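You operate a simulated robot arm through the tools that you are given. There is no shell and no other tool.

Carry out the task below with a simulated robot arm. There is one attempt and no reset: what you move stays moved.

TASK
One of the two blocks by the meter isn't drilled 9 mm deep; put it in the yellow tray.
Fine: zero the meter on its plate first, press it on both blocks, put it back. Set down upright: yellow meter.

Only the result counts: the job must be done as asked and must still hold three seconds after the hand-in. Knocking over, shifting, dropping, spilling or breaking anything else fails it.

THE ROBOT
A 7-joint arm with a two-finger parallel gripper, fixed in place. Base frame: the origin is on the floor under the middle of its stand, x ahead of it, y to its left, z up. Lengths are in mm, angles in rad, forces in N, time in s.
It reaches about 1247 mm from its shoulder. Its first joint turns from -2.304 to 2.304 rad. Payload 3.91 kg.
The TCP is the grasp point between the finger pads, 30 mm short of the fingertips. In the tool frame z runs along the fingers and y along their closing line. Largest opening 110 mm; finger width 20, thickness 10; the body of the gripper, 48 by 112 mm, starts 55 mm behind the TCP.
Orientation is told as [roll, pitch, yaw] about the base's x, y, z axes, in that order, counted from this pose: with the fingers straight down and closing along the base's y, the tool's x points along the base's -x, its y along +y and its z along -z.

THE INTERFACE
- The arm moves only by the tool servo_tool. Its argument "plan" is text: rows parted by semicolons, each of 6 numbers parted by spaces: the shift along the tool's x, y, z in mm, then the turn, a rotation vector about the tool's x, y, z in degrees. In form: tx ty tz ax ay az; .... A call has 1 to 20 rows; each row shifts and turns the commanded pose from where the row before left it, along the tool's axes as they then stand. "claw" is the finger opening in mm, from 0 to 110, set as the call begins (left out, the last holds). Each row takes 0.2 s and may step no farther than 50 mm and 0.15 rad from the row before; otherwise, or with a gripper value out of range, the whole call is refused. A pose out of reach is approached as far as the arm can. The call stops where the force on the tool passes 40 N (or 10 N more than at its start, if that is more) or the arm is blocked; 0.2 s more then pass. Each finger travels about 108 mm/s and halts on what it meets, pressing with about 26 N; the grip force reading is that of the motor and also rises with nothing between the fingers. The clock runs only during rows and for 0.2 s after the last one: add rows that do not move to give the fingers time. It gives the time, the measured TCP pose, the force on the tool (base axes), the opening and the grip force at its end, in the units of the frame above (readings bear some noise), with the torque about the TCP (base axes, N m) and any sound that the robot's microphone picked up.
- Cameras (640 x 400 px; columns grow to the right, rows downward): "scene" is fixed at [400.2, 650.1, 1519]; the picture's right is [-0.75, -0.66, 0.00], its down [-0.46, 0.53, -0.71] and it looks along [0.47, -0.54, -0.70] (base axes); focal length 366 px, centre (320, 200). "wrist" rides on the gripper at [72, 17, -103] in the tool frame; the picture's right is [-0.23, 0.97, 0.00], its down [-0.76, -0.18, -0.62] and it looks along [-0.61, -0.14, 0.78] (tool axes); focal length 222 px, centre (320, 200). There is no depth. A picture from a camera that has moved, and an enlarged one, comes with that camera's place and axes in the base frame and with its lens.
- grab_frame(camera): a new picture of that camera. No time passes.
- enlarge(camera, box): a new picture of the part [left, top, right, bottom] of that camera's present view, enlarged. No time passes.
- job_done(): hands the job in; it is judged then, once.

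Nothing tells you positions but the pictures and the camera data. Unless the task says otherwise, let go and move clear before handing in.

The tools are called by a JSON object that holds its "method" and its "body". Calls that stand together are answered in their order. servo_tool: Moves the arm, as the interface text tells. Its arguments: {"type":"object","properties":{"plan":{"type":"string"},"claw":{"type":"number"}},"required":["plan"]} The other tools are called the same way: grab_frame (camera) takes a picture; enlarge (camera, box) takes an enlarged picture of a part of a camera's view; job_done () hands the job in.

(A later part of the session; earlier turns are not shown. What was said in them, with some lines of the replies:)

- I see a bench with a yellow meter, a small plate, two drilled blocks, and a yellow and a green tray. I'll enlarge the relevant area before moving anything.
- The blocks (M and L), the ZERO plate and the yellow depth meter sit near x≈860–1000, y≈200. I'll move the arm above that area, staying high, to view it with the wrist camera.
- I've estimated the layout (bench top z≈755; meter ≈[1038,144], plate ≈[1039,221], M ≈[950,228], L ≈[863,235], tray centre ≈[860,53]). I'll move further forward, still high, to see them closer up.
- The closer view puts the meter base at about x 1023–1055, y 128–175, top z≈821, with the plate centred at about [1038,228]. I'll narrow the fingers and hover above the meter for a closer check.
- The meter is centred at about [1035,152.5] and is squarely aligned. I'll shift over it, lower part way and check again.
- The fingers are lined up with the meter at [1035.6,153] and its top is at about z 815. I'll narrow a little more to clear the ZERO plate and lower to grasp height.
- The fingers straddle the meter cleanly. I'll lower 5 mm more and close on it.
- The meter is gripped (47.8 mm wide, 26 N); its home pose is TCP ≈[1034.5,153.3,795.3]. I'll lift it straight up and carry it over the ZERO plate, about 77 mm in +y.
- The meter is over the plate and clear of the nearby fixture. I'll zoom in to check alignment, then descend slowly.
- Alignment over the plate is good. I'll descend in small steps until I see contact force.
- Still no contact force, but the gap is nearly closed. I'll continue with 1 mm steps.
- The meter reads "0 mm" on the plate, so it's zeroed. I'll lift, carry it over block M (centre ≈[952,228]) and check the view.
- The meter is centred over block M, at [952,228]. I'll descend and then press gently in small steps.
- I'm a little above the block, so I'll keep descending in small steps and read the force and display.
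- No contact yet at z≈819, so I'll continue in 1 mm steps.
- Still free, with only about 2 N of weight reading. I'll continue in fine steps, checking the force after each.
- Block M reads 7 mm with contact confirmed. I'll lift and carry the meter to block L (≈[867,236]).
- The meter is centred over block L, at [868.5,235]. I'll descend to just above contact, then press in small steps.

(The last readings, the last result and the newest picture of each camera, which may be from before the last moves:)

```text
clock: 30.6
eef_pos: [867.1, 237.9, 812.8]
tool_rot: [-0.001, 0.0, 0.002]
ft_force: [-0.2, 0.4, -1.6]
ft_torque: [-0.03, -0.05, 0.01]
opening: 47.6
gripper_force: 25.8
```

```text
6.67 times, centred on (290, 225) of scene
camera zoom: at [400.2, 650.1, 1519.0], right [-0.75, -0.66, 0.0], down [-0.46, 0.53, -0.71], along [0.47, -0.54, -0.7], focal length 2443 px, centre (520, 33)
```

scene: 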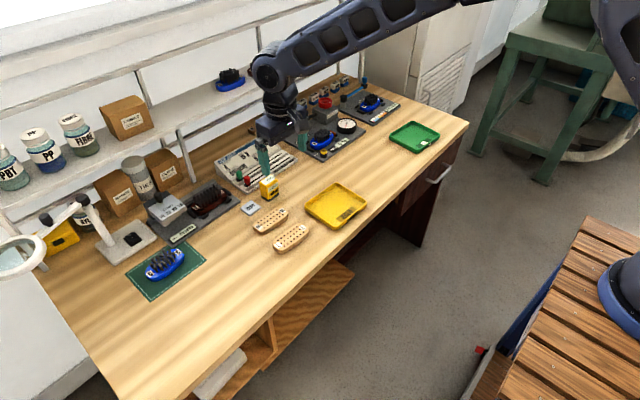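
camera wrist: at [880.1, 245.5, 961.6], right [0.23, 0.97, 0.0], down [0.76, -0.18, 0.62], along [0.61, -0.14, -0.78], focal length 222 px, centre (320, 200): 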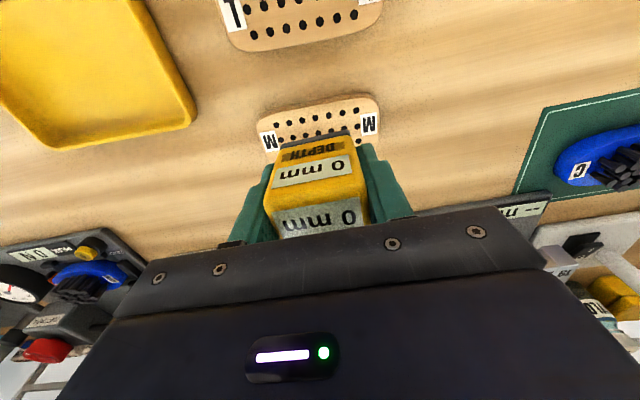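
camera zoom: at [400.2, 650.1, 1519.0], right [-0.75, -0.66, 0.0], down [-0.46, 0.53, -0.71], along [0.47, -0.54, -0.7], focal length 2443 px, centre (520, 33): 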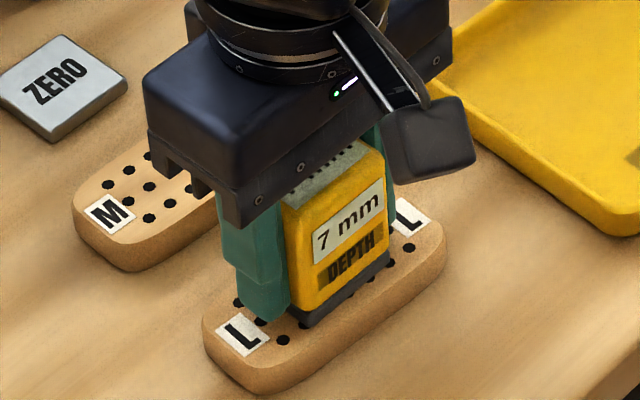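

Just above contact; I'll keep pressing in sub-millimetre steps.

{"method": "servo_tool", "body": {"plan": "0 0 0.8 0 0 0; 0 0 0 0 0 0"}}

{"method": "servo_tool", "body": {"plan": "0 0 0.7 0 0 0; 0 0 0 0 0 0"}}

{"method": "enlarge", "body": {"camera": "scene", "box": [255, 195, 325, 255]}}

{"method": "enlarge", "body": {"camera": "wrist", "box": [200, 60, 440, 240]}}

```text
clock: 31.2
eef_pos: [867.1, 237.2, 813.5]
tool_rot: [0.0, 0.0, 0.0]
ft_force: [-1.1, -0.6, 2.4]
ft_torque: [-0.01, 0.0, -0.04]
opening: 48.1
gripper_force: 26.5
```

```text
clock: 31.8
eef_pos: [869.7, 237.1, 813.8]
tool_rot: [0.0, -0.002, 0.0]
ft_force: [-1.2, -0.1, 11.5]
ft_torque: [-0.03, 0.03, 0.0]
opening: 47.7
gripper_force: 25.8
```

```text
6.67 times, centred on (290, 225) of scene
camera zoom: at [400.2, 650.1, 1519.0], right [-0.75, -0.66, 0.0], down [-0.46, 0.53, -0.71], along [0.47, -0.54, -0.7], focal length 2443 px, centre (520, 33)
```

zoom: 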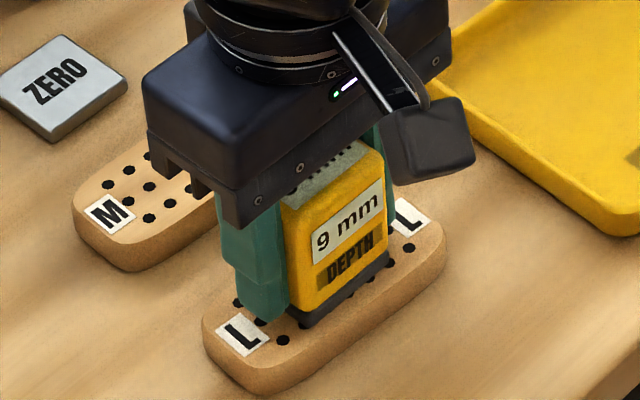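

```text
2.22 times, centred on (320, 150) of wrist
camera zoom: at [795.6, 253.3, 917.4], right [0.23, 0.97, 0.0], down [0.76, -0.18, 0.62], along [0.61, -0.14, -0.78], focal length 494 px, centre (320, 311)
```

zoom: 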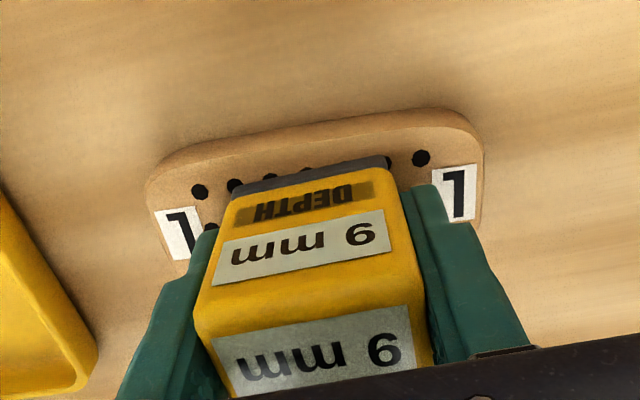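

Block L reads 9 mm and M reads 7 mm, so M is the odd one and goes in the yellow tray. First I'll lift the meter and carry it back above its original spot.

{"method": "servo_tool", "body": {"plan": "0 0 -8 0 0 0; 0 0 -20 0 0 0; 0 0 -20 0 0 0; -33.5 -16.6 0 0 0 0; -33.5 -16.6 0 0 0 0; -33.5 -16.6 0 0 0 0; -33.5 -16.6 0 0 0 0; -33.5 -16.6 0 0 0 0; 0 0 0 0 0 0; 0 0 0 0 0 0"}}

{"method": "grab_frame", "body": {"camera": "wrist"}}

{"method": "enlarge", "body": {"camera": "scene", "box": [225, 140, 315, 220]}}

```text
clock: 34.0
eef_pos: [1032.6, 154.4, 860.5]
tool_rot: [0.0, 0.0, 0.001]
ft_force: [-0.1, 0.7, -2.6]
ft_torque: [0.01, 0.03, -0.01]
opening: 47.7
gripper_force: 26.5
```

```text
taken
camera wrist: at [961.4, 170.8, 964.0], right [0.23, 0.97, 0.0], down [0.76, -0.18, 0.62], along [0.61, -0.14, -0.78], focal length 222 px, centre (320, 200)
```

wrist: 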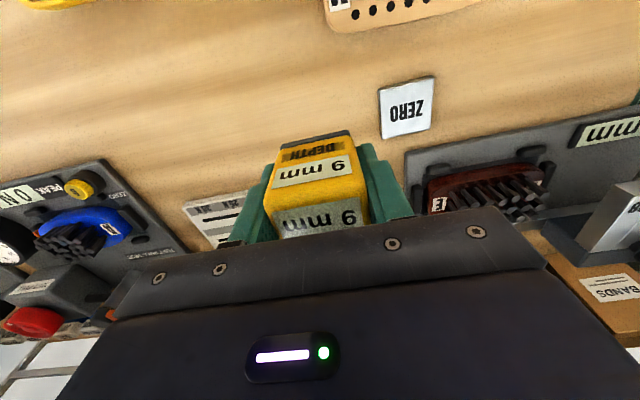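

```text
5.00 times, centred on (270, 180) of scene
camera zoom: at [400.2, 650.1, 1519.0], right [-0.75, -0.66, 0.0], down [-0.46, 0.53, -0.71], along [0.47, -0.54, -0.7], focal length 1832 px, centre (570, 300)
```

zoom: 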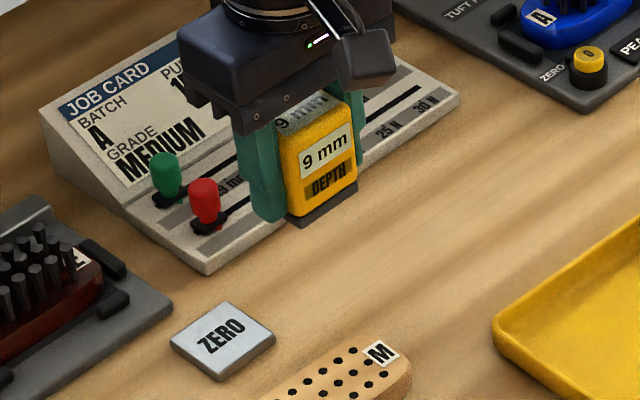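

I'm back above the meter's original place with nothing underneath. I'll descend to just above the bench and then settle it softly.

{"method": "servo_tool", "body": {"plan": "0 0 20 0 0 0; 0 0 20 0 0 0; 0 0 14 0 0 0; 0 0 6 0 0 0; 0 0 0 0 0 0; 0 0 0 0 0 0"}}

{"method": "servo_tool", "body": {"plan": "0 0 1.5 0 0 0; 0 0 1.5 0 0 0; 0 0 0 0 0 0"}}

{"method": "enlarge", "body": {"camera": "scene", "box": [230, 150, 310, 220]}}

```text
clock: 35.4
eef_pos: [1034.7, 152.5, 800.4]
tool_rot: [0.001, 0.001, 0.0]
ft_force: [-1.2, 0.7, -2.2]
ft_torque: [0.01, -0.03, -0.03]
opening: 47.7
gripper_force: 25.9
```

```text
clock: 36.2
eef_pos: [1033.8, 153.2, 798.7]
tool_rot: [0.0, -0.001, 0.0]
ft_force: [0.3, 0.3, -1.9]
ft_torque: [0.01, 0.01, 0.03]
opening: 47.6
gripper_force: 26.0
```

```text
5.71 times, centred on (270, 185) of scene
camera zoom: at [400.2, 650.1, 1519.0], right [-0.75, -0.66, 0.0], down [-0.46, 0.53, -0.71], along [0.47, -0.54, -0.7], focal length 2094 px, centre (606, 286)
```

zoom: 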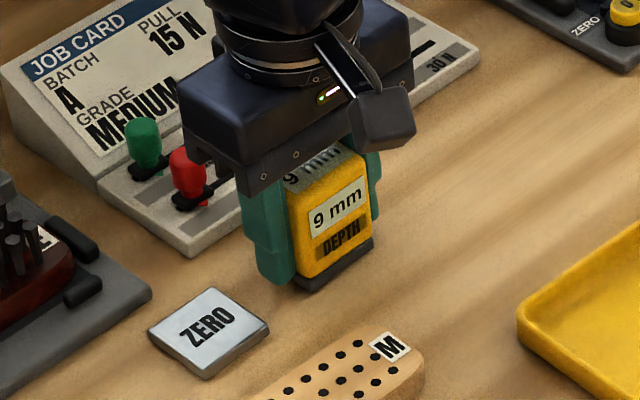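

{"method": "servo_tool", "body": {"plan": "0 0 0.8 0 0 0; 0 0 0 0 0 0"}}

{"method": "servo_tool", "body": {"plan": "0 0 0.6 0 0 0; 0 0 0 0 0 0"}}

{"method": "enlarge", "body": {"camera": "scene", "box": [230, 150, 310, 220]}}

```text
clock: 36.8
eef_pos: [1035.2, 153.8, 797.6]
tool_rot: [-0.002, 0.0, 0.002]
ft_force: [-0.4, -0.4, -1.7]
ft_torque: [0.01, -0.02, 0.0]
opening: 47.9
gripper_force: 25.7
```

```text
clock: 37.4
eef_pos: [1035.2, 153.9, 796.2]
tool_rot: [0.0, 0.0, 0.0]
ft_force: [-0.9, -0.1, -2.5]
ft_torque: [-0.02, -0.01, 0.01]
opening: 47.7
gripper_force: 25.5
```

```text
5.71 times, centred on (270, 185) of scene
camera zoom: at [400.2, 650.1, 1519.0], right [-0.75, -0.66, 0.0], down [-0.46, 0.53, -0.71], along [0.47, -0.54, -0.7], focal length 2094 px, centre (606, 286)
```

zoom: 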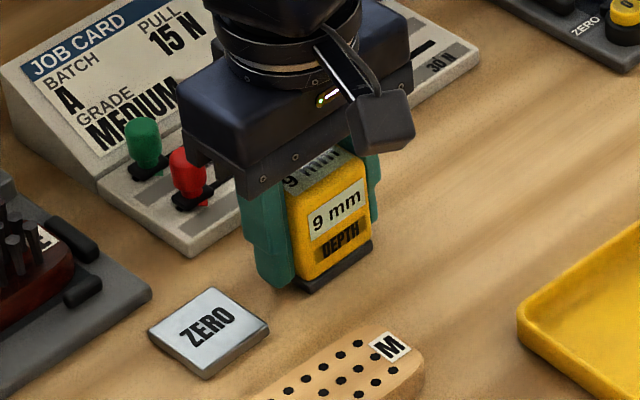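

{"method": "servo_tool", "body": {"plan": "0 0 0.5 0 0 0; 0 0 0 0 0 0"}}

{"method": "servo_tool", "body": {"plan": "0 0 0.4 0 0 0; 0 0 0 0 0 0"}}

```text
clock: 38.0
eef_pos: [1035.7, 152.9, 796.3]
tool_rot: [0.001, 0.001, 0.001]
ft_force: [-1.1, 0.7, -2.4]
ft_torque: [-0.05, -0.03, -0.05]
opening: 48.0
gripper_force: 25.9
```

```text
clock: 38.6
eef_pos: [1035.3, 153.6, 796.4]
tool_rot: [0.0, -0.001, -0.001]
ft_force: [-0.1, -0.4, -0.5]
ft_torque: [0.0, 0.01, -0.04]
opening: 47.9
gripper_force: 25.8
```

The weight is starting to transfer to the bench. One more small step, then check.

{"method": "servo_tool", "body": {"plan": "0 0 0.3 0 0 0; 0 0 0 0 0 0; 0 0 0 0 0 0"}}

{"method": "enlarge", "body": {"camera": "scene", "box": [240, 160, 290, 210]}}

{"method": "enlarge", "body": {"camera": "wrist", "box": [200, 80, 480, 260]}}

```text
clock: 39.4
eef_pos: [1034.5, 153.7, 797.2]
tool_rot: [-0.001, -0.001, -0.001]
ft_force: [1.8, -1.4, 3.9]
ft_torque: [-0.04, 0.0, -0.01]
opening: 47.8
gripper_force: 25.5
```

```text
8.00 times, centred on (265, 185) of scene
camera zoom: at [400.2, 650.1, 1519.0], right [-0.75, -0.66, 0.0], down [-0.46, 0.53, -0.71], along [0.47, -0.54, -0.7], focal length 2932 px, centre (760, 320)
```

zoom: 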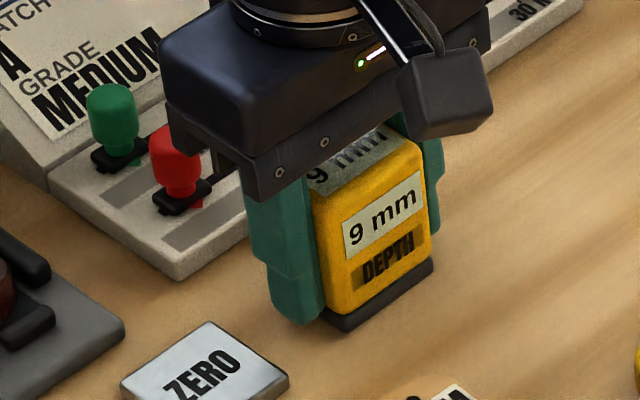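

```text
2.22 times, centred on (340, 170) of wrist
camera zoom: at [962.9, 170.3, 899.7], right [0.23, 0.97, 0.0], down [0.76, -0.18, 0.62], along [0.61, -0.14, -0.78], focal length 494 px, centre (276, 267)
```

zoom: 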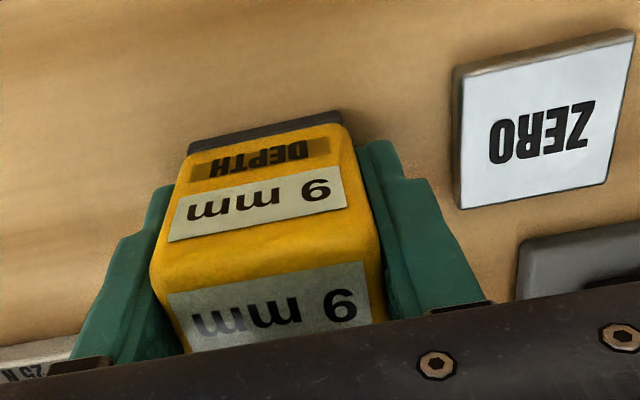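

The meter stands on the bench at its original spot with light contact. I'll open the fingers to 68 mm and rise straight up.

{"method": "servo_tool", "body": {"plan": "0 0 0 0 0 0; 0 0 0 0 0 0; 0 0 0 0 0 0", "claw": 68}}

{"method": "servo_tool", "body": {"plan": "0 0 -10 0 0 0; 0 0 -15 0 0 0; 0 0 -20 0 0 0; 0 0 -30 0 0 0; 0 0 -30 0 0 0; 0 0 0 0 0 0"}}

{"method": "enlarge", "body": {"camera": "scene", "box": [230, 150, 310, 220]}}

{"method": "grab_frame", "body": {"camera": "wrist"}}

```text
clock: 40.2
eef_pos: [1034.3, 154.0, 794.6]
tool_rot: [0.001, -0.001, 0.001]
ft_force: [0.1, 0.7, -0.5]
ft_torque: [0.02, 0.0, -0.01]
opening: 67.8
gripper_force: 0.1
```

```text
clock: 41.6
eef_pos: [1033.7, 152.8, 901.1]
tool_rot: [0.0, -0.001, -0.001]
ft_force: [-0.4, -0.3, -0.5]
ft_torque: [0.0, 0.02, 0.01]
opening: 68.4
gripper_force: 0.0
```

```text
5.71 times, centred on (270, 185) of scene
camera zoom: at [400.2, 650.1, 1519.0], right [-0.75, -0.66, 0.0], down [-0.46, 0.53, -0.71], along [0.47, -0.54, -0.7], focal length 2094 px, centre (606, 286)
```

zoom: 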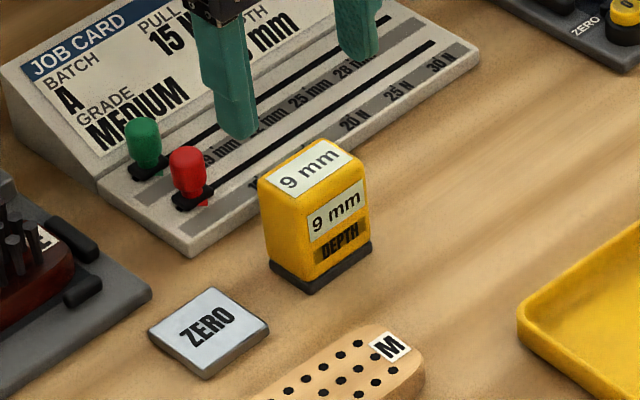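

```text
taken
camera wrist: at [962.6, 168.8, 1005.9], right [0.23, 0.97, 0.0], down [0.76, -0.18, 0.62], along [0.61, -0.14, -0.78], focal length 222 px, centre (320, 200)
```

wrist: 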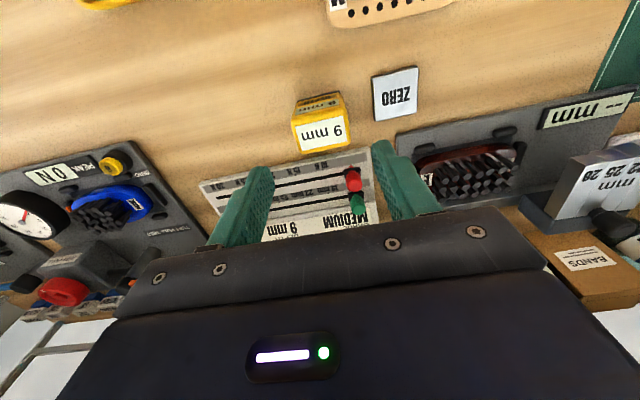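

The meter is back where it started. I'll move high over block M and turn the gripper about −87° so the fingers close across the block's width.

{"method": "servo_tool", "body": {"plan": "27.7 25 0 0 0 0; 27.7 25 0 0 0 0; 27.8 25.1 0 0 0 0; 0 0 0 0 0 -8.3; 0 0 0 0 0 -8.3; 0 0 0 0 0 -8.3; 0 0 0 0 0 -8.3; 0 0 0 0 0 -8.3; 0 0 0 0 0 0"}}

{"method": "servo_tool", "body": {"plan": "0 0 0 0 0 -8.3; 0 0 0 0 0 -8.3; 0 0 0 0 0 -8.3; 0 0 0 0 0 -8.3; 0 0 0 0 0 -8.3; 0 0 0 0 0 -3.7; 0 0 0 0 0 0; 0 0 0 0 0 0"}}

{"method": "grab_frame", "body": {"camera": "wrist"}}

{"method": "grab_frame", "body": {"camera": "scene"}}

```text
clock: 43.6
eef_pos: [951.3, 228.9, 900.7]
tool_rot: [-0.001, -0.001, 0.726]
ft_force: [-0.8, 0.0, 0.4]
ft_torque: [-0.01, 0.02, 0.02]
opening: 68.0
gripper_force: 0.0
```

```text
clock: 45.4
eef_pos: [952.5, 229.2, 898.4]
tool_rot: [0.0, 0.001, 1.512]
ft_force: [0.3, 0.0, 0.1]
ft_torque: [-0.01, -0.03, 0.03]
opening: 68.0
gripper_force: 0.2
```

```text
taken
camera wrist: at [930.9, 157.0, 1004.1], right [-0.96, 0.28, 0.0], down [0.22, 0.75, 0.62], along [0.18, 0.6, -0.78], focal length 222 px, centre (320, 200)
```

wrist: 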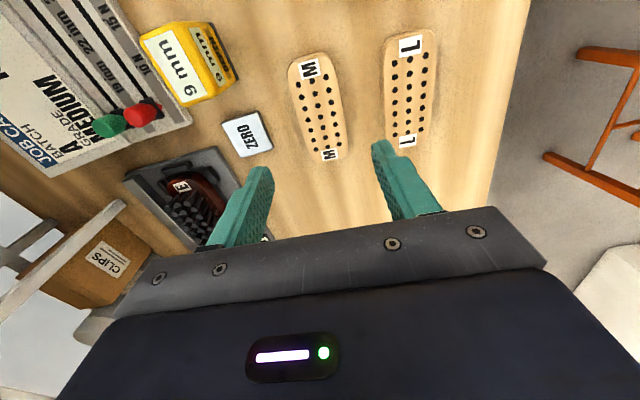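

```text
taken
```

scene: 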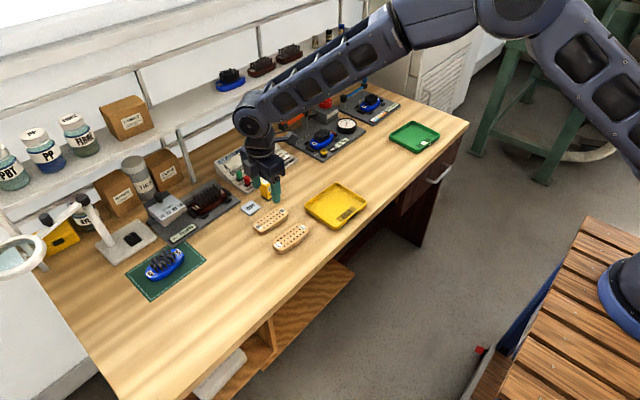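

The rotation worked (yaw 1.512). I'll enlarge the wrist view of block M to check its angle and centre.

{"method": "enlarge", "body": {"camera": "wrist", "box": [220, 30, 460, 190]}}

```text
2.50 times, centred on (340, 110) of wrist
camera zoom: at [930.9, 157.0, 1004.1], right [-0.96, 0.28, 0.0], down [0.22, 0.75, 0.62], along [0.18, 0.6, -0.78], focal length 555 px, centre (270, 425)
```

zoom: 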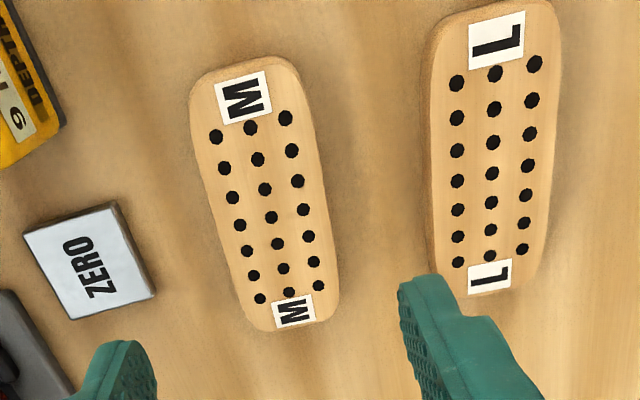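

Block M is centred at about [952,228.5], 43 mm wide and turned about 3.4°, which matches the gripper's yaw. I'll lower around it in stages.

{"method": "servo_tool", "body": {"plan": "0 0 25 0 0 0; 0 0 25 0 0 0; 0 0 25 0 0 0; 0 0 20 0 0 0; 0 0 0 0 0 0"}}

{"method": "grab_frame", "body": {"camera": "wrist"}}

{"method": "enlarge", "body": {"camera": "scene", "box": [235, 180, 305, 240]}}

```text
clock: 46.6
eef_pos: [951.0, 228.5, 807.0]
tool_rot: [0.0, 0.001, 1.515]
ft_force: [0.4, 0.8, 0.0]
ft_torque: [-0.02, 0.02, 0.0]
opening: 68.0
gripper_force: 0.1
```

```text
taken
camera wrist: at [929.8, 155.9, 910.5], right [-0.96, 0.28, 0.0], down [0.22, 0.75, 0.62], along [0.18, 0.6, -0.78], focal length 222 px, centre (320, 200)
```

wrist: 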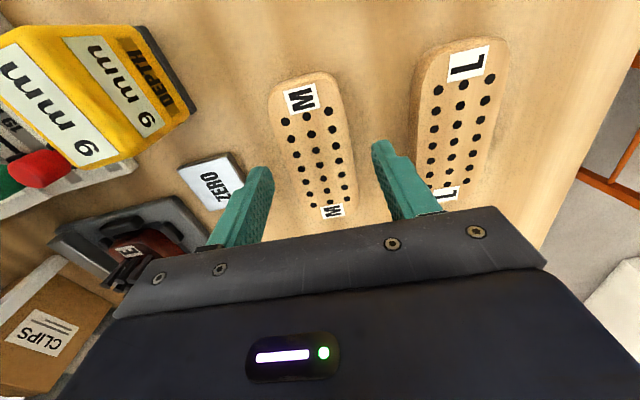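

```text
6.67 times, centred on (270, 210) of scene
camera zoom: at [400.2, 650.1, 1519.0], right [-0.75, -0.66, 0.0], down [-0.46, 0.53, -0.71], along [0.47, -0.54, -0.7], focal length 2443 px, centre (653, 133)
```

zoom: 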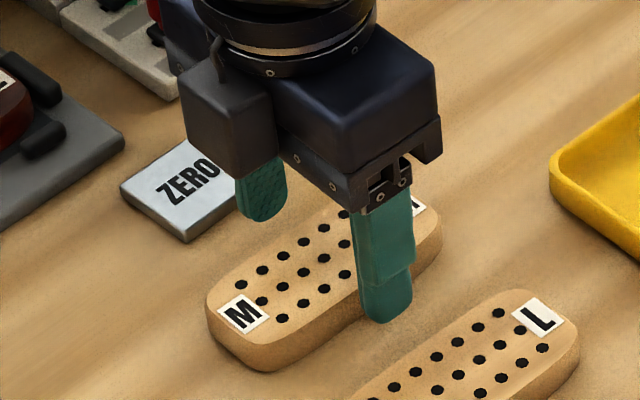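

{"method": "enlarge", "body": {"camera": "wrist", "box": [220, 60, 420, 230]}}

```text
2.35 times, centred on (320, 145) of wrist
camera zoom: at [929.8, 155.9, 910.5], right [-0.96, 0.28, 0.0], down [0.22, 0.75, 0.62], along [0.18, 0.6, -0.78], focal length 523 px, centre (320, 329)
```

zoom: 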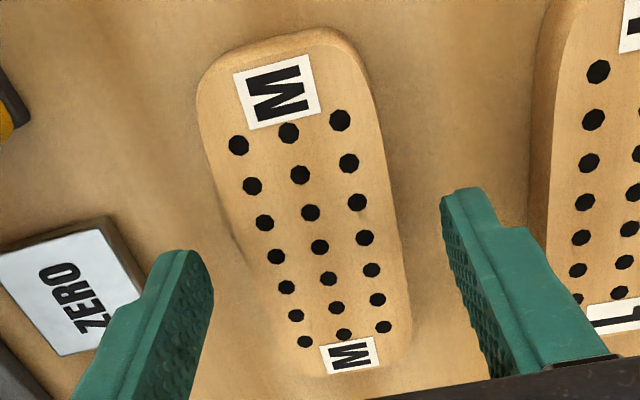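

The block's centre hole sits midway between the fingers. I'll shift 2 mm along the block and lower the last bit, checking force near the bench.

{"method": "servo_tool", "body": {"plan": "-2 0 5 0 0 0; 0 0 5 0 0 0; 0 0 0 0 0 0"}}

{"method": "servo_tool", "body": {"plan": "0 0 2 0 0 0; 0 0 2 0 0 0; 0 0 0 0 0 0"}}

{"method": "enlarge", "body": {"camera": "scene", "box": [235, 180, 305, 240]}}

{"method": "enlarge", "body": {"camera": "wrist", "box": [220, 60, 420, 230]}}

```text
clock: 47.4
eef_pos: [951.0, 231.4, 797.8]
tool_rot: [0.0, 0.0, 1.512]
ft_force: [-0.6, 0.5, -0.4]
ft_torque: [-0.04, -0.01, -0.01]
opening: 67.9
gripper_force: 0.1
```

```text
clock: 48.2
eef_pos: [951.4, 229.7, 790.6]
tool_rot: [0.002, 0.0, 1.512]
ft_force: [-0.1, 0.8, -0.3]
ft_torque: [0.0, 0.03, -0.02]
opening: 68.1
gripper_force: 0.0
```

```text
6.67 times, centred on (270, 210) of scene
camera zoom: at [400.2, 650.1, 1519.0], right [-0.75, -0.66, 0.0], down [-0.46, 0.53, -0.71], along [0.47, -0.54, -0.7], focal length 2443 px, centre (653, 133)
```

zoom: 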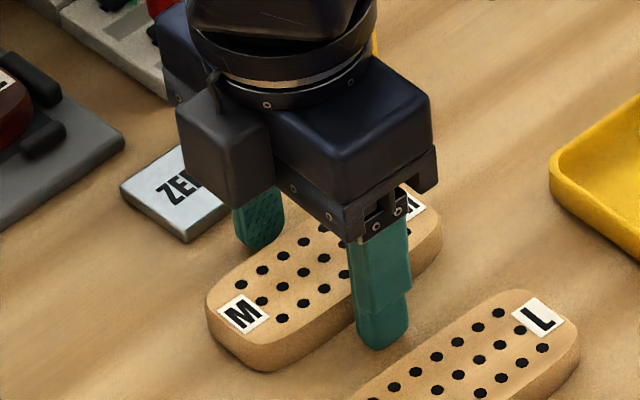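

```text
2.35 times, centred on (320, 145) of wrist
camera zoom: at [931.0, 158.6, 895.6], right [-0.96, 0.28, 0.0], down [0.22, 0.75, 0.62], along [0.18, 0.6, -0.78], focal length 523 px, centre (320, 329)
```

zoom: 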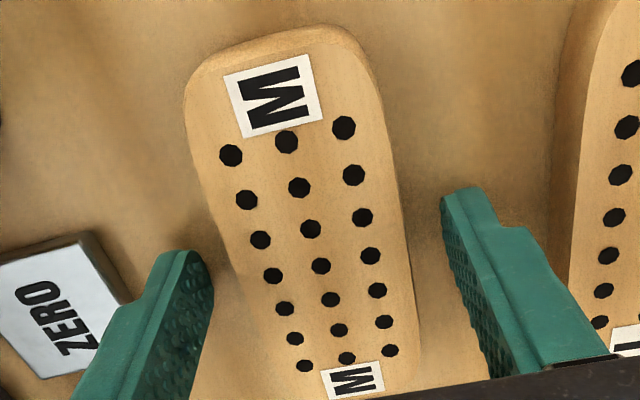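

{"method": "servo_tool", "body": {"plan": "0 0 1 0 0 0; 0 0 1 0 0 0; 0 0 0 0 0 0"}}

{"method": "servo_tool", "body": {"plan": "0 0 0 0 0 0; 0 0 0 0 0 0; 0 0 0 0 0 0; 0 0 0 0 0 0", "claw": 20}}

{"method": "enlarge", "body": {"camera": "scene", "box": [235, 180, 305, 240]}}

{"method": "enlarge", "body": {"camera": "wrist", "box": [220, 60, 420, 230]}}

```text
clock: 49.0
eef_pos: [951.2, 230.8, 789.6]
tool_rot: [0.0, -0.001, 1.513]
ft_force: [0.2, 0.1, 6.1]
ft_torque: [0.04, 0.25, -0.02]
opening: 68.1
gripper_force: 0.0
```

```text
clock: 50.0
eef_pos: [950.8, 230.6, 791.1]
tool_rot: [0.001, 0.0, 1.513]
ft_force: [-5.4, -0.2, 12.0]
ft_torque: [0.01, 0.49, -0.05]
opening: 45.3
gripper_force: 26.1
```

```text
6.67 times, centred on (270, 210) of scene
camera zoom: at [400.2, 650.1, 1519.0], right [-0.75, -0.66, 0.0], down [-0.46, 0.53, -0.71], along [0.47, -0.54, -0.7], focal length 2443 px, centre (653, 133)
```

zoom: 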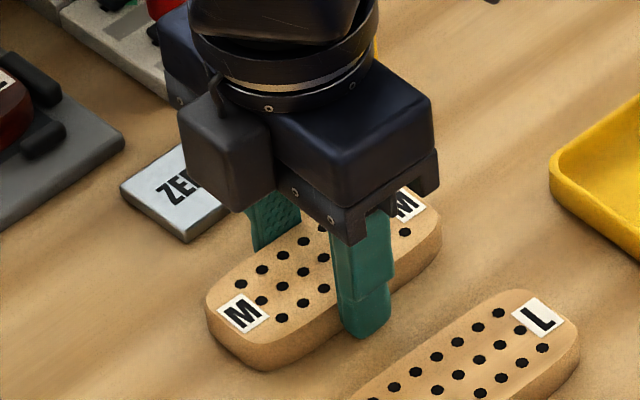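

```text
2.35 times, centred on (320, 145) of wrist
camera zoom: at [930.3, 158.6, 894.1], right [-0.96, 0.28, 0.0], down [0.22, 0.75, 0.62], along [0.18, 0.6, -0.78], focal length 523 px, centre (320, 329)
```

zoom: 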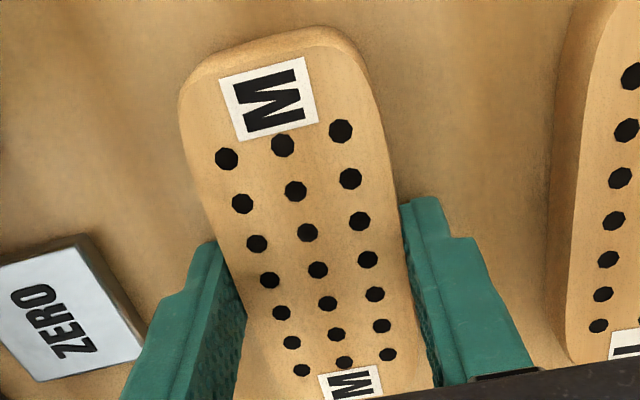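

The fingers hold block M (45.3 mm), with the tips just touching the bench. I'll lift straight up and check the hold.

{"method": "servo_tool", "body": {"plan": "0 0 -2 0 0 0; 0 0 -8 0 0 0; 0 0 -15 0 0 0; 0 0 -20 0 0 0; 0 0 -20 0 0 0; 0 0 0 0 0 0; 0 0 0 0 0 0"}}

{"method": "enlarge", "body": {"camera": "scene", "box": [225, 150, 325, 240]}}

{"method": "grab_frame", "body": {"camera": "wrist"}}

```text
clock: 51.6
eef_pos: [950.9, 231.3, 854.7]
tool_rot: [-0.001, -0.001, 1.514]
ft_force: [-0.4, -0.2, -0.3]
ft_torque: [0.01, -0.01, -0.03]
opening: 45.0
gripper_force: 25.6
```

```text
4.44 times, centred on (275, 195) of scene
camera zoom: at [400.2, 650.1, 1519.0], right [-0.75, -0.66, 0.0], down [-0.46, 0.53, -0.71], along [0.47, -0.54, -0.7], focal length 1629 px, centre (520, 222)
```

zoom: 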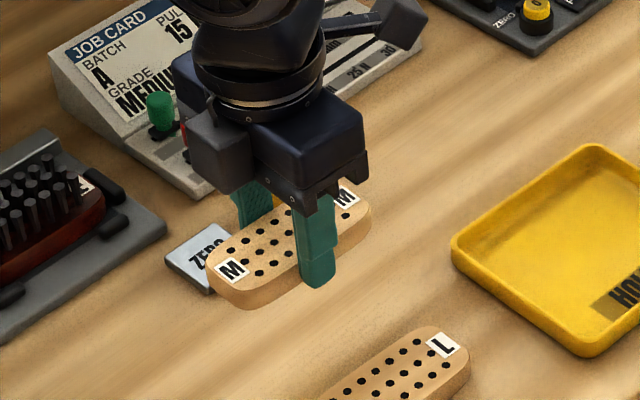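

```text
taken
camera wrist: at [930.5, 159.5, 957.8], right [-0.96, 0.28, 0.0], down [0.22, 0.75, 0.62], along [0.18, 0.6, -0.78], focal length 222 px, centre (320, 200)
```

wrist: 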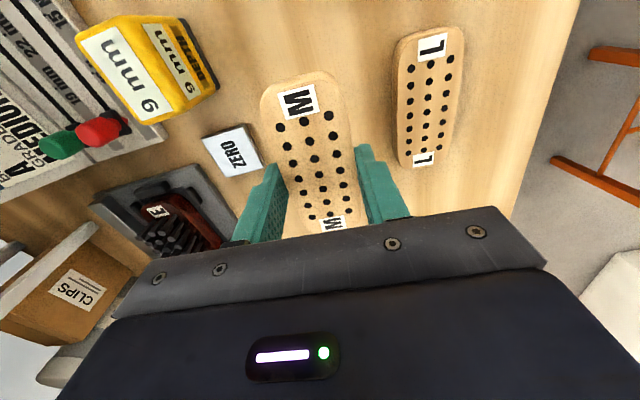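

Block M is held firmly and level. I'll carry it above the yellow tray, whose centre I take as about [857,58].

{"method": "servo_tool", "body": {"plan": "20 10 0 0 0 0; 30 14 0 0 0 0; 35 17 0 0 0 0; 35 17 0 0 0 0; 35 17 0 0 0 0; 21.8 9.9 0 0 0 0; 0 0 0 0 0 0; 0 0 0 0 0 0"}}

{"method": "enlarge", "body": {"camera": "scene", "box": [285, 160, 385, 250]}}

{"method": "grab_frame", "body": {"camera": "wrist"}}

```text
clock: 53.4
eef_pos: [858.3, 59.8, 852.2]
tool_rot: [0.0, -0.001, 1.513]
ft_force: [-0.1, -0.2, -1.2]
ft_torque: [0.01, 0.0, -0.03]
opening: 45.2
gripper_force: 25.8
```

```text
4.44 times, centred on (335, 205) of scene
camera zoom: at [400.2, 650.1, 1519.0], right [-0.75, -0.66, 0.0], down [-0.46, 0.53, -0.71], along [0.47, -0.54, -0.7], focal length 1629 px, centre (253, 178)
```

zoom: 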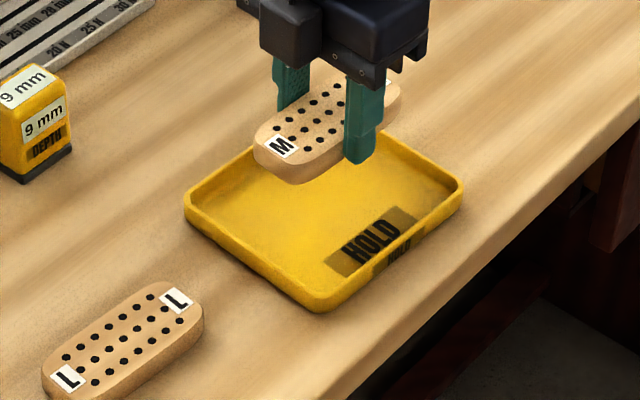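

```text
taken
camera wrist: at [837.1, -11.8, 957.3], right [-0.96, 0.28, 0.0], down [0.22, 0.75, 0.62], along [0.18, 0.6, -0.78], focal length 222 px, centre (320, 200)
```

wrist: 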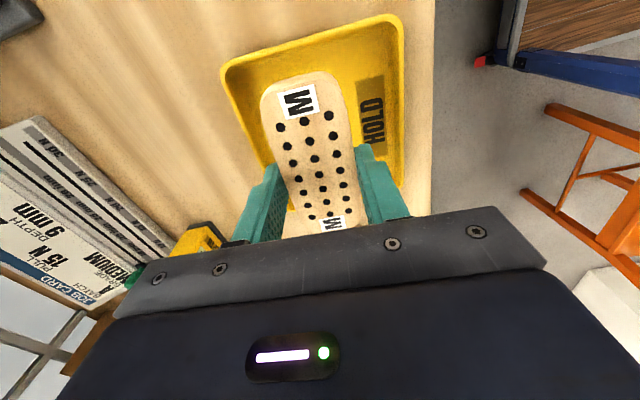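

The tray centre from this view is about [855,62]. I'll nudge the block by a few millimetres, descend to just above the rim, and check.

{"method": "servo_tool", "body": {"plan": "-3.4 2.2 0 0 0 0; 0 0 15 0 0 0; 0 0 15 0 0 0; 0 0 12 0 0 0; 0 0 0 0 0 0; 0 0 0 0 0 0"}}

{"method": "enlarge", "body": {"camera": "scene", "box": [285, 160, 385, 250]}}

{"method": "enlarge", "body": {"camera": "wrist", "box": [180, 0, 480, 230]}}

```text
clock: 54.8
eef_pos: [854.8, 63.4, 811.2]
tool_rot: [-0.002, 0.0, 1.514]
ft_force: [0.2, -0.3, 0.1]
ft_torque: [0.03, -0.01, -0.01]
opening: 45.0
gripper_force: 26.2
```

```text
4.44 times, centred on (335, 205) of scene
camera zoom: at [400.2, 650.1, 1519.0], right [-0.75, -0.66, 0.0], down [-0.46, 0.53, -0.71], along [0.47, -0.54, -0.7], focal length 1629 px, centre (253, 178)
```

zoom: 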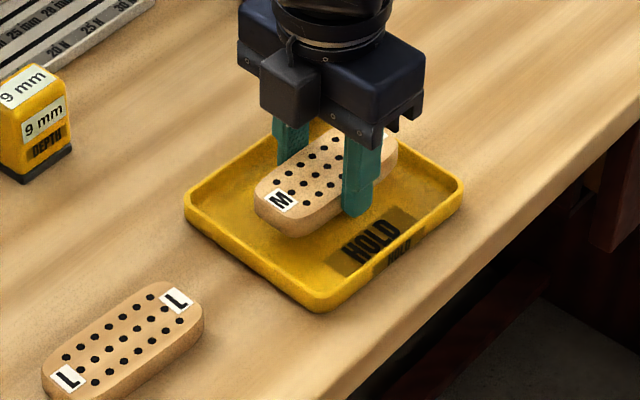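

```text
1.74 times, centred on (330, 115) of wrist
camera zoom: at [834.0, -8.6, 915.1], right [-0.96, 0.28, 0.0], down [0.22, 0.75, 0.62], along [0.18, 0.6, -0.78], focal length 386 px, centre (303, 348)
```

zoom: 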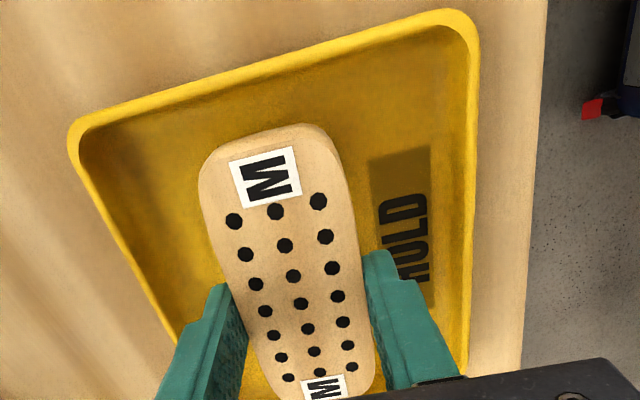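

The block is well inside the tray outline. I'll go lower in steps and feel for the tray floor.

{"method": "servo_tool", "body": {"plan": "0 0 6 0 0 0; 0 0 5 0 0 0; 0 0 0 0 0 0"}}

{"method": "enlarge", "body": {"camera": "scene", "box": [300, 170, 370, 230]}}

{"method": "enlarge", "body": {"camera": "wrist", "box": [180, 0, 480, 230]}}

```text
clock: 55.6
eef_pos: [855.4, 63.6, 801.1]
tool_rot: [0.001, 0.0, 1.512]
ft_force: [-0.6, -0.2, -2.0]
ft_torque: [0.0, -0.01, 0.0]
opening: 44.8
gripper_force: 26.3
```

```text
6.67 times, centred on (335, 200) of scene
camera zoom: at [400.2, 650.1, 1519.0], right [-0.75, -0.66, 0.0], down [-0.46, 0.53, -0.71], along [0.47, -0.54, -0.7], focal length 2443 px, centre (220, 200)
```

zoom: 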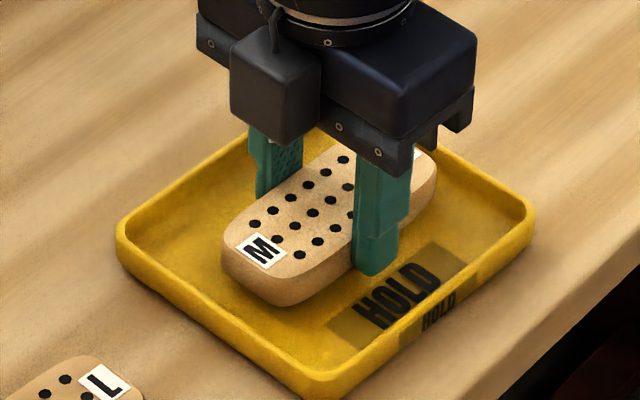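

```text
1.74 times, centred on (330, 115) of wrist
camera zoom: at [833.9, -8.7, 904.9], right [-0.96, 0.28, 0.0], down [0.22, 0.75, 0.62], along [0.18, 0.6, -0.78], focal length 386 px, centre (303, 348)
```

zoom: 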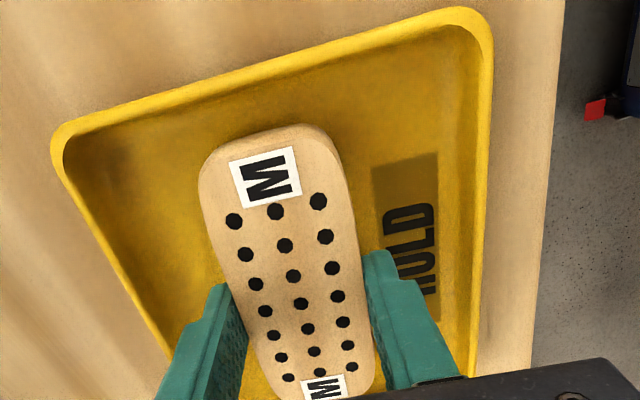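

{"method": "servo_tool", "body": {"plan": "0 0 2 0 0 0; 0 0 2 0 0 0; 0 0 1 0 0 0; 0 0 0 0 0 0"}}

{"method": "servo_tool", "body": {"plan": "0 0 1 0 0 0; 0 0 0 0 0 0"}}

{"method": "enlarge", "body": {"camera": "scene", "box": [300, 170, 370, 230]}}

```text
clock: 56.6
eef_pos: [855.3, 62.7, 796.6]
tool_rot: [0.0, 0.0, 1.513]
ft_force: [0.0, 0.1, 0.0]
ft_torque: [0.01, 0.0, -0.01]
opening: 45.0
gripper_force: 25.7
```

```text
clock: 57.2
eef_pos: [855.1, 63.2, 794.6]
tool_rot: [-0.001, 0.0, 1.515]
ft_force: [-1.2, 0.1, -0.2]
ft_torque: [-0.02, 0.01, -0.01]
opening: 44.7
gripper_force: 26.3
```

```text
6.67 times, centred on (335, 200) of scene
camera zoom: at [400.2, 650.1, 1519.0], right [-0.75, -0.66, 0.0], down [-0.46, 0.53, -0.71], along [0.47, -0.54, -0.7], focal length 2443 px, centre (220, 200)
```

zoom: 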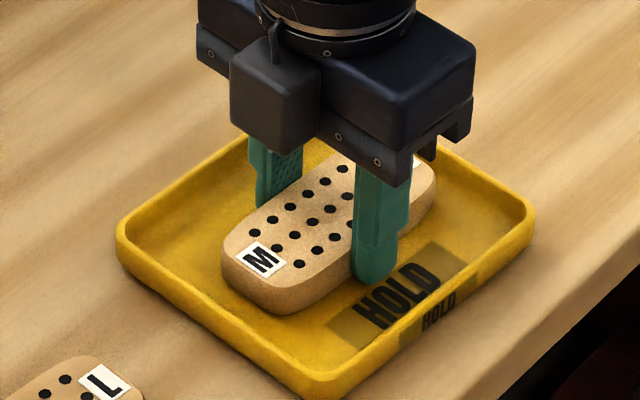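

{"method": "servo_tool", "body": {"plan": "0 0 0.8 0 0 0; 0 0 0 0 0 0"}}

{"method": "servo_tool", "body": {"plan": "0 0 0.7 0 0 0; 0 0 0 0 0 0"}}

```text
clock: 57.8
eef_pos: [855.7, 62.2, 795.0]
tool_rot: [-0.002, 0.0, 1.514]
ft_force: [0.3, -0.2, -0.7]
ft_torque: [0.02, -0.01, 0.0]
opening: 44.9
gripper_force: 26.0
```

```text
clock: 58.4
eef_pos: [856.1, 62.5, 794.6]
tool_rot: [0.0, 0.0, 1.514]
ft_force: [1.3, -0.6, 3.0]
ft_torque: [-0.04, 0.02, -0.01]
opening: 45.0
gripper_force: 25.6
```

The block has touched the tray floor lightly. I'll ease off a fraction, open the fingers, and rise straight up.

{"method": "servo_tool", "body": {"plan": "0 0 -0.3 0 0 0; 0 0 0 0 0 0"}}

{"method": "servo_tool", "body": {"plan": "0 0 0 0 0 0; 0 0 0 0 0 0; 0 0 0 0 0 0", "claw": 66}}

{"method": "enlarge", "body": {"camera": "scene", "box": [300, 170, 370, 230]}}

{"method": "enlarge", "body": {"camera": "wrist", "box": [180, 0, 480, 230]}}

```text
clock: 59.0
eef_pos: [854.1, 62.6, 795.4]
tool_rot: [-0.001, -0.001, 1.514]
ft_force: [1.7, -1.4, 4.4]
ft_torque: [-0.04, -0.06, -0.02]
opening: 44.7
gripper_force: 25.9
```

```text
clock: 59.8
eef_pos: [854.2, 63.4, 793.3]
tool_rot: [0.0, -0.001, 1.514]
ft_force: [1.6, 1.1, 6.3]
ft_torque: [-0.02, -0.03, -0.01]
opening: 65.3
gripper_force: 0.0
```

```text
6.67 times, centred on (335, 200) of scene
camera zoom: at [400.2, 650.1, 1519.0], right [-0.75, -0.66, 0.0], down [-0.46, 0.53, -0.71], along [0.47, -0.54, -0.7], focal length 2443 px, centre (220, 200)
```

zoom: 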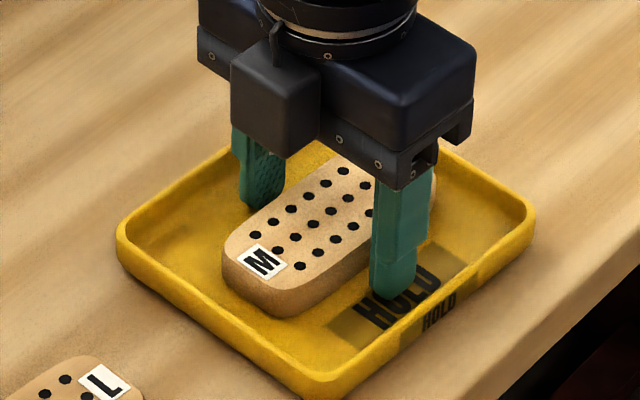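

```text
1.74 times, centred on (330, 115) of wrist
camera zoom: at [833.7, -8.9, 898.1], right [-0.96, 0.28, 0.0], down [0.22, 0.75, 0.62], along [0.18, 0.6, -0.78], focal length 386 px, centre (303, 348)
```

zoom: 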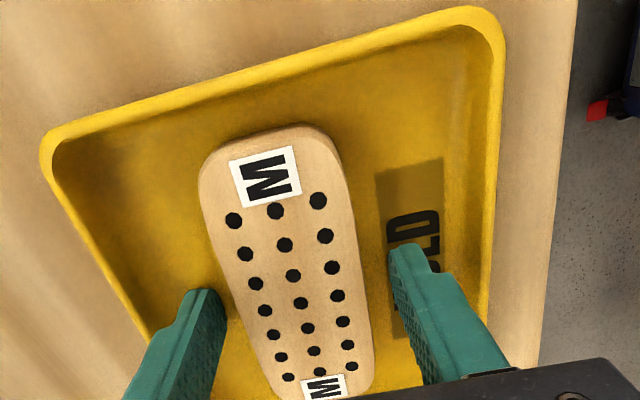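

The block lies flat in the tray with the fingers open and clear. I'll rise straight up, then inspect everything.

{"method": "servo_tool", "body": {"plan": "0 0 -5 0 0 0; 0 0 -10 0 0 0; 0 0 -25 0 0 0; 0 0 -40 0 0 0; 0 0 -45 0 0 0; 0 0 -45 0 0 0; 0 0 0 0 0 0; 0 0 0 0 0 0"}}

{"method": "grab_frame", "body": {"camera": "scene"}}

{"method": "enlarge", "body": {"camera": "scene", "box": [220, 160, 380, 260]}}

{"method": "grab_frame", "body": {"camera": "wrist"}}

```text
clock: 61.6
eef_pos: [855.5, 64.4, 965.7]
tool_rot: [0.002, 0.0, 1.513]
ft_force: [0.3, 0.3, 0.1]
ft_torque: [0.01, 0.01, 0.03]
opening: 65.9
gripper_force: 0.0
```

```text
taken
```

scene: 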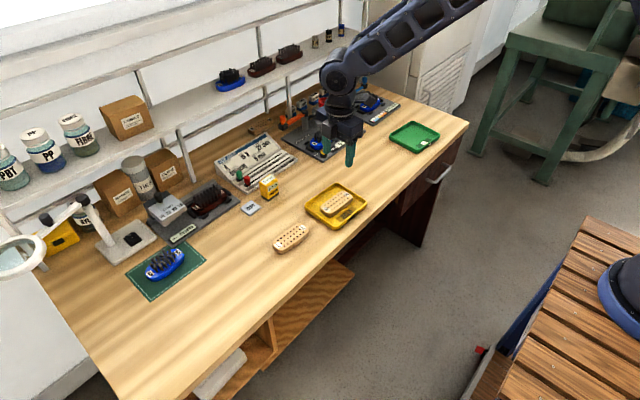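

```text
4.00 times, centred on (300, 210) of scene
camera zoom: at [400.2, 650.1, 1519.0], right [-0.75, -0.66, 0.0], down [-0.46, 0.53, -0.71], along [0.47, -0.54, -0.7], focal length 1466 px, centre (400, 160)
```

zoom: 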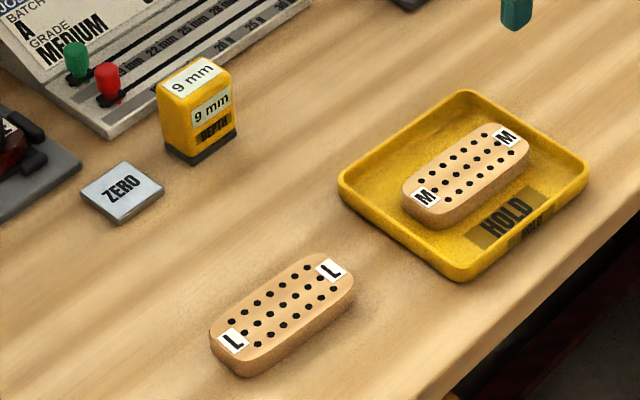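

```text
taken
camera wrist: at [834.7, -9.0, 1069.4], right [-0.96, 0.28, 0.0], down [0.22, 0.75, 0.62], along [0.18, 0.6, -0.78], focal length 222 px, centre (320, 200)
```

wrist: 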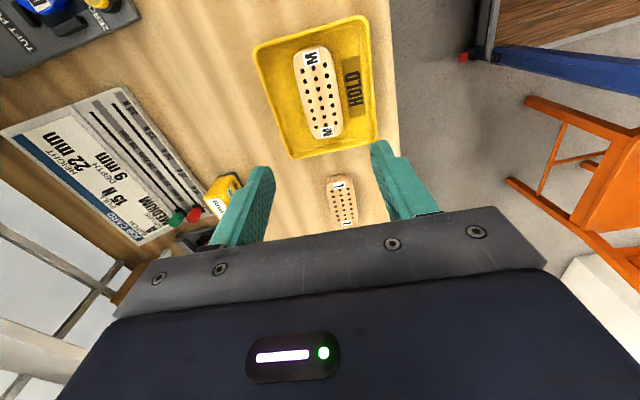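

Block M (7 mm) lies flat in the yellow tray. The meter stands upright in its original place, and the plate, tray and block L haven't moved. The arm is clear, so I'm handing in.

{"method": "job_done", "body": {}}

```text
The job is handed in.
```

Block M was the one not drilled to 9 mm, and it now lies flat in the yellow tray; the job is handed in.

- **Zeroing:** I pressed the meter on its plate first, and it read 0 mm.
- **Readings:** Block M read 7 mm and block L read 9 mm.
- **Meter:** It is back upright in its original place, still showing L's 9 mm reading.
- **Everything else:** In the last pictures, block L, the zero plate and the tray looked unmoved. The arm was raised clear with its fingers open.
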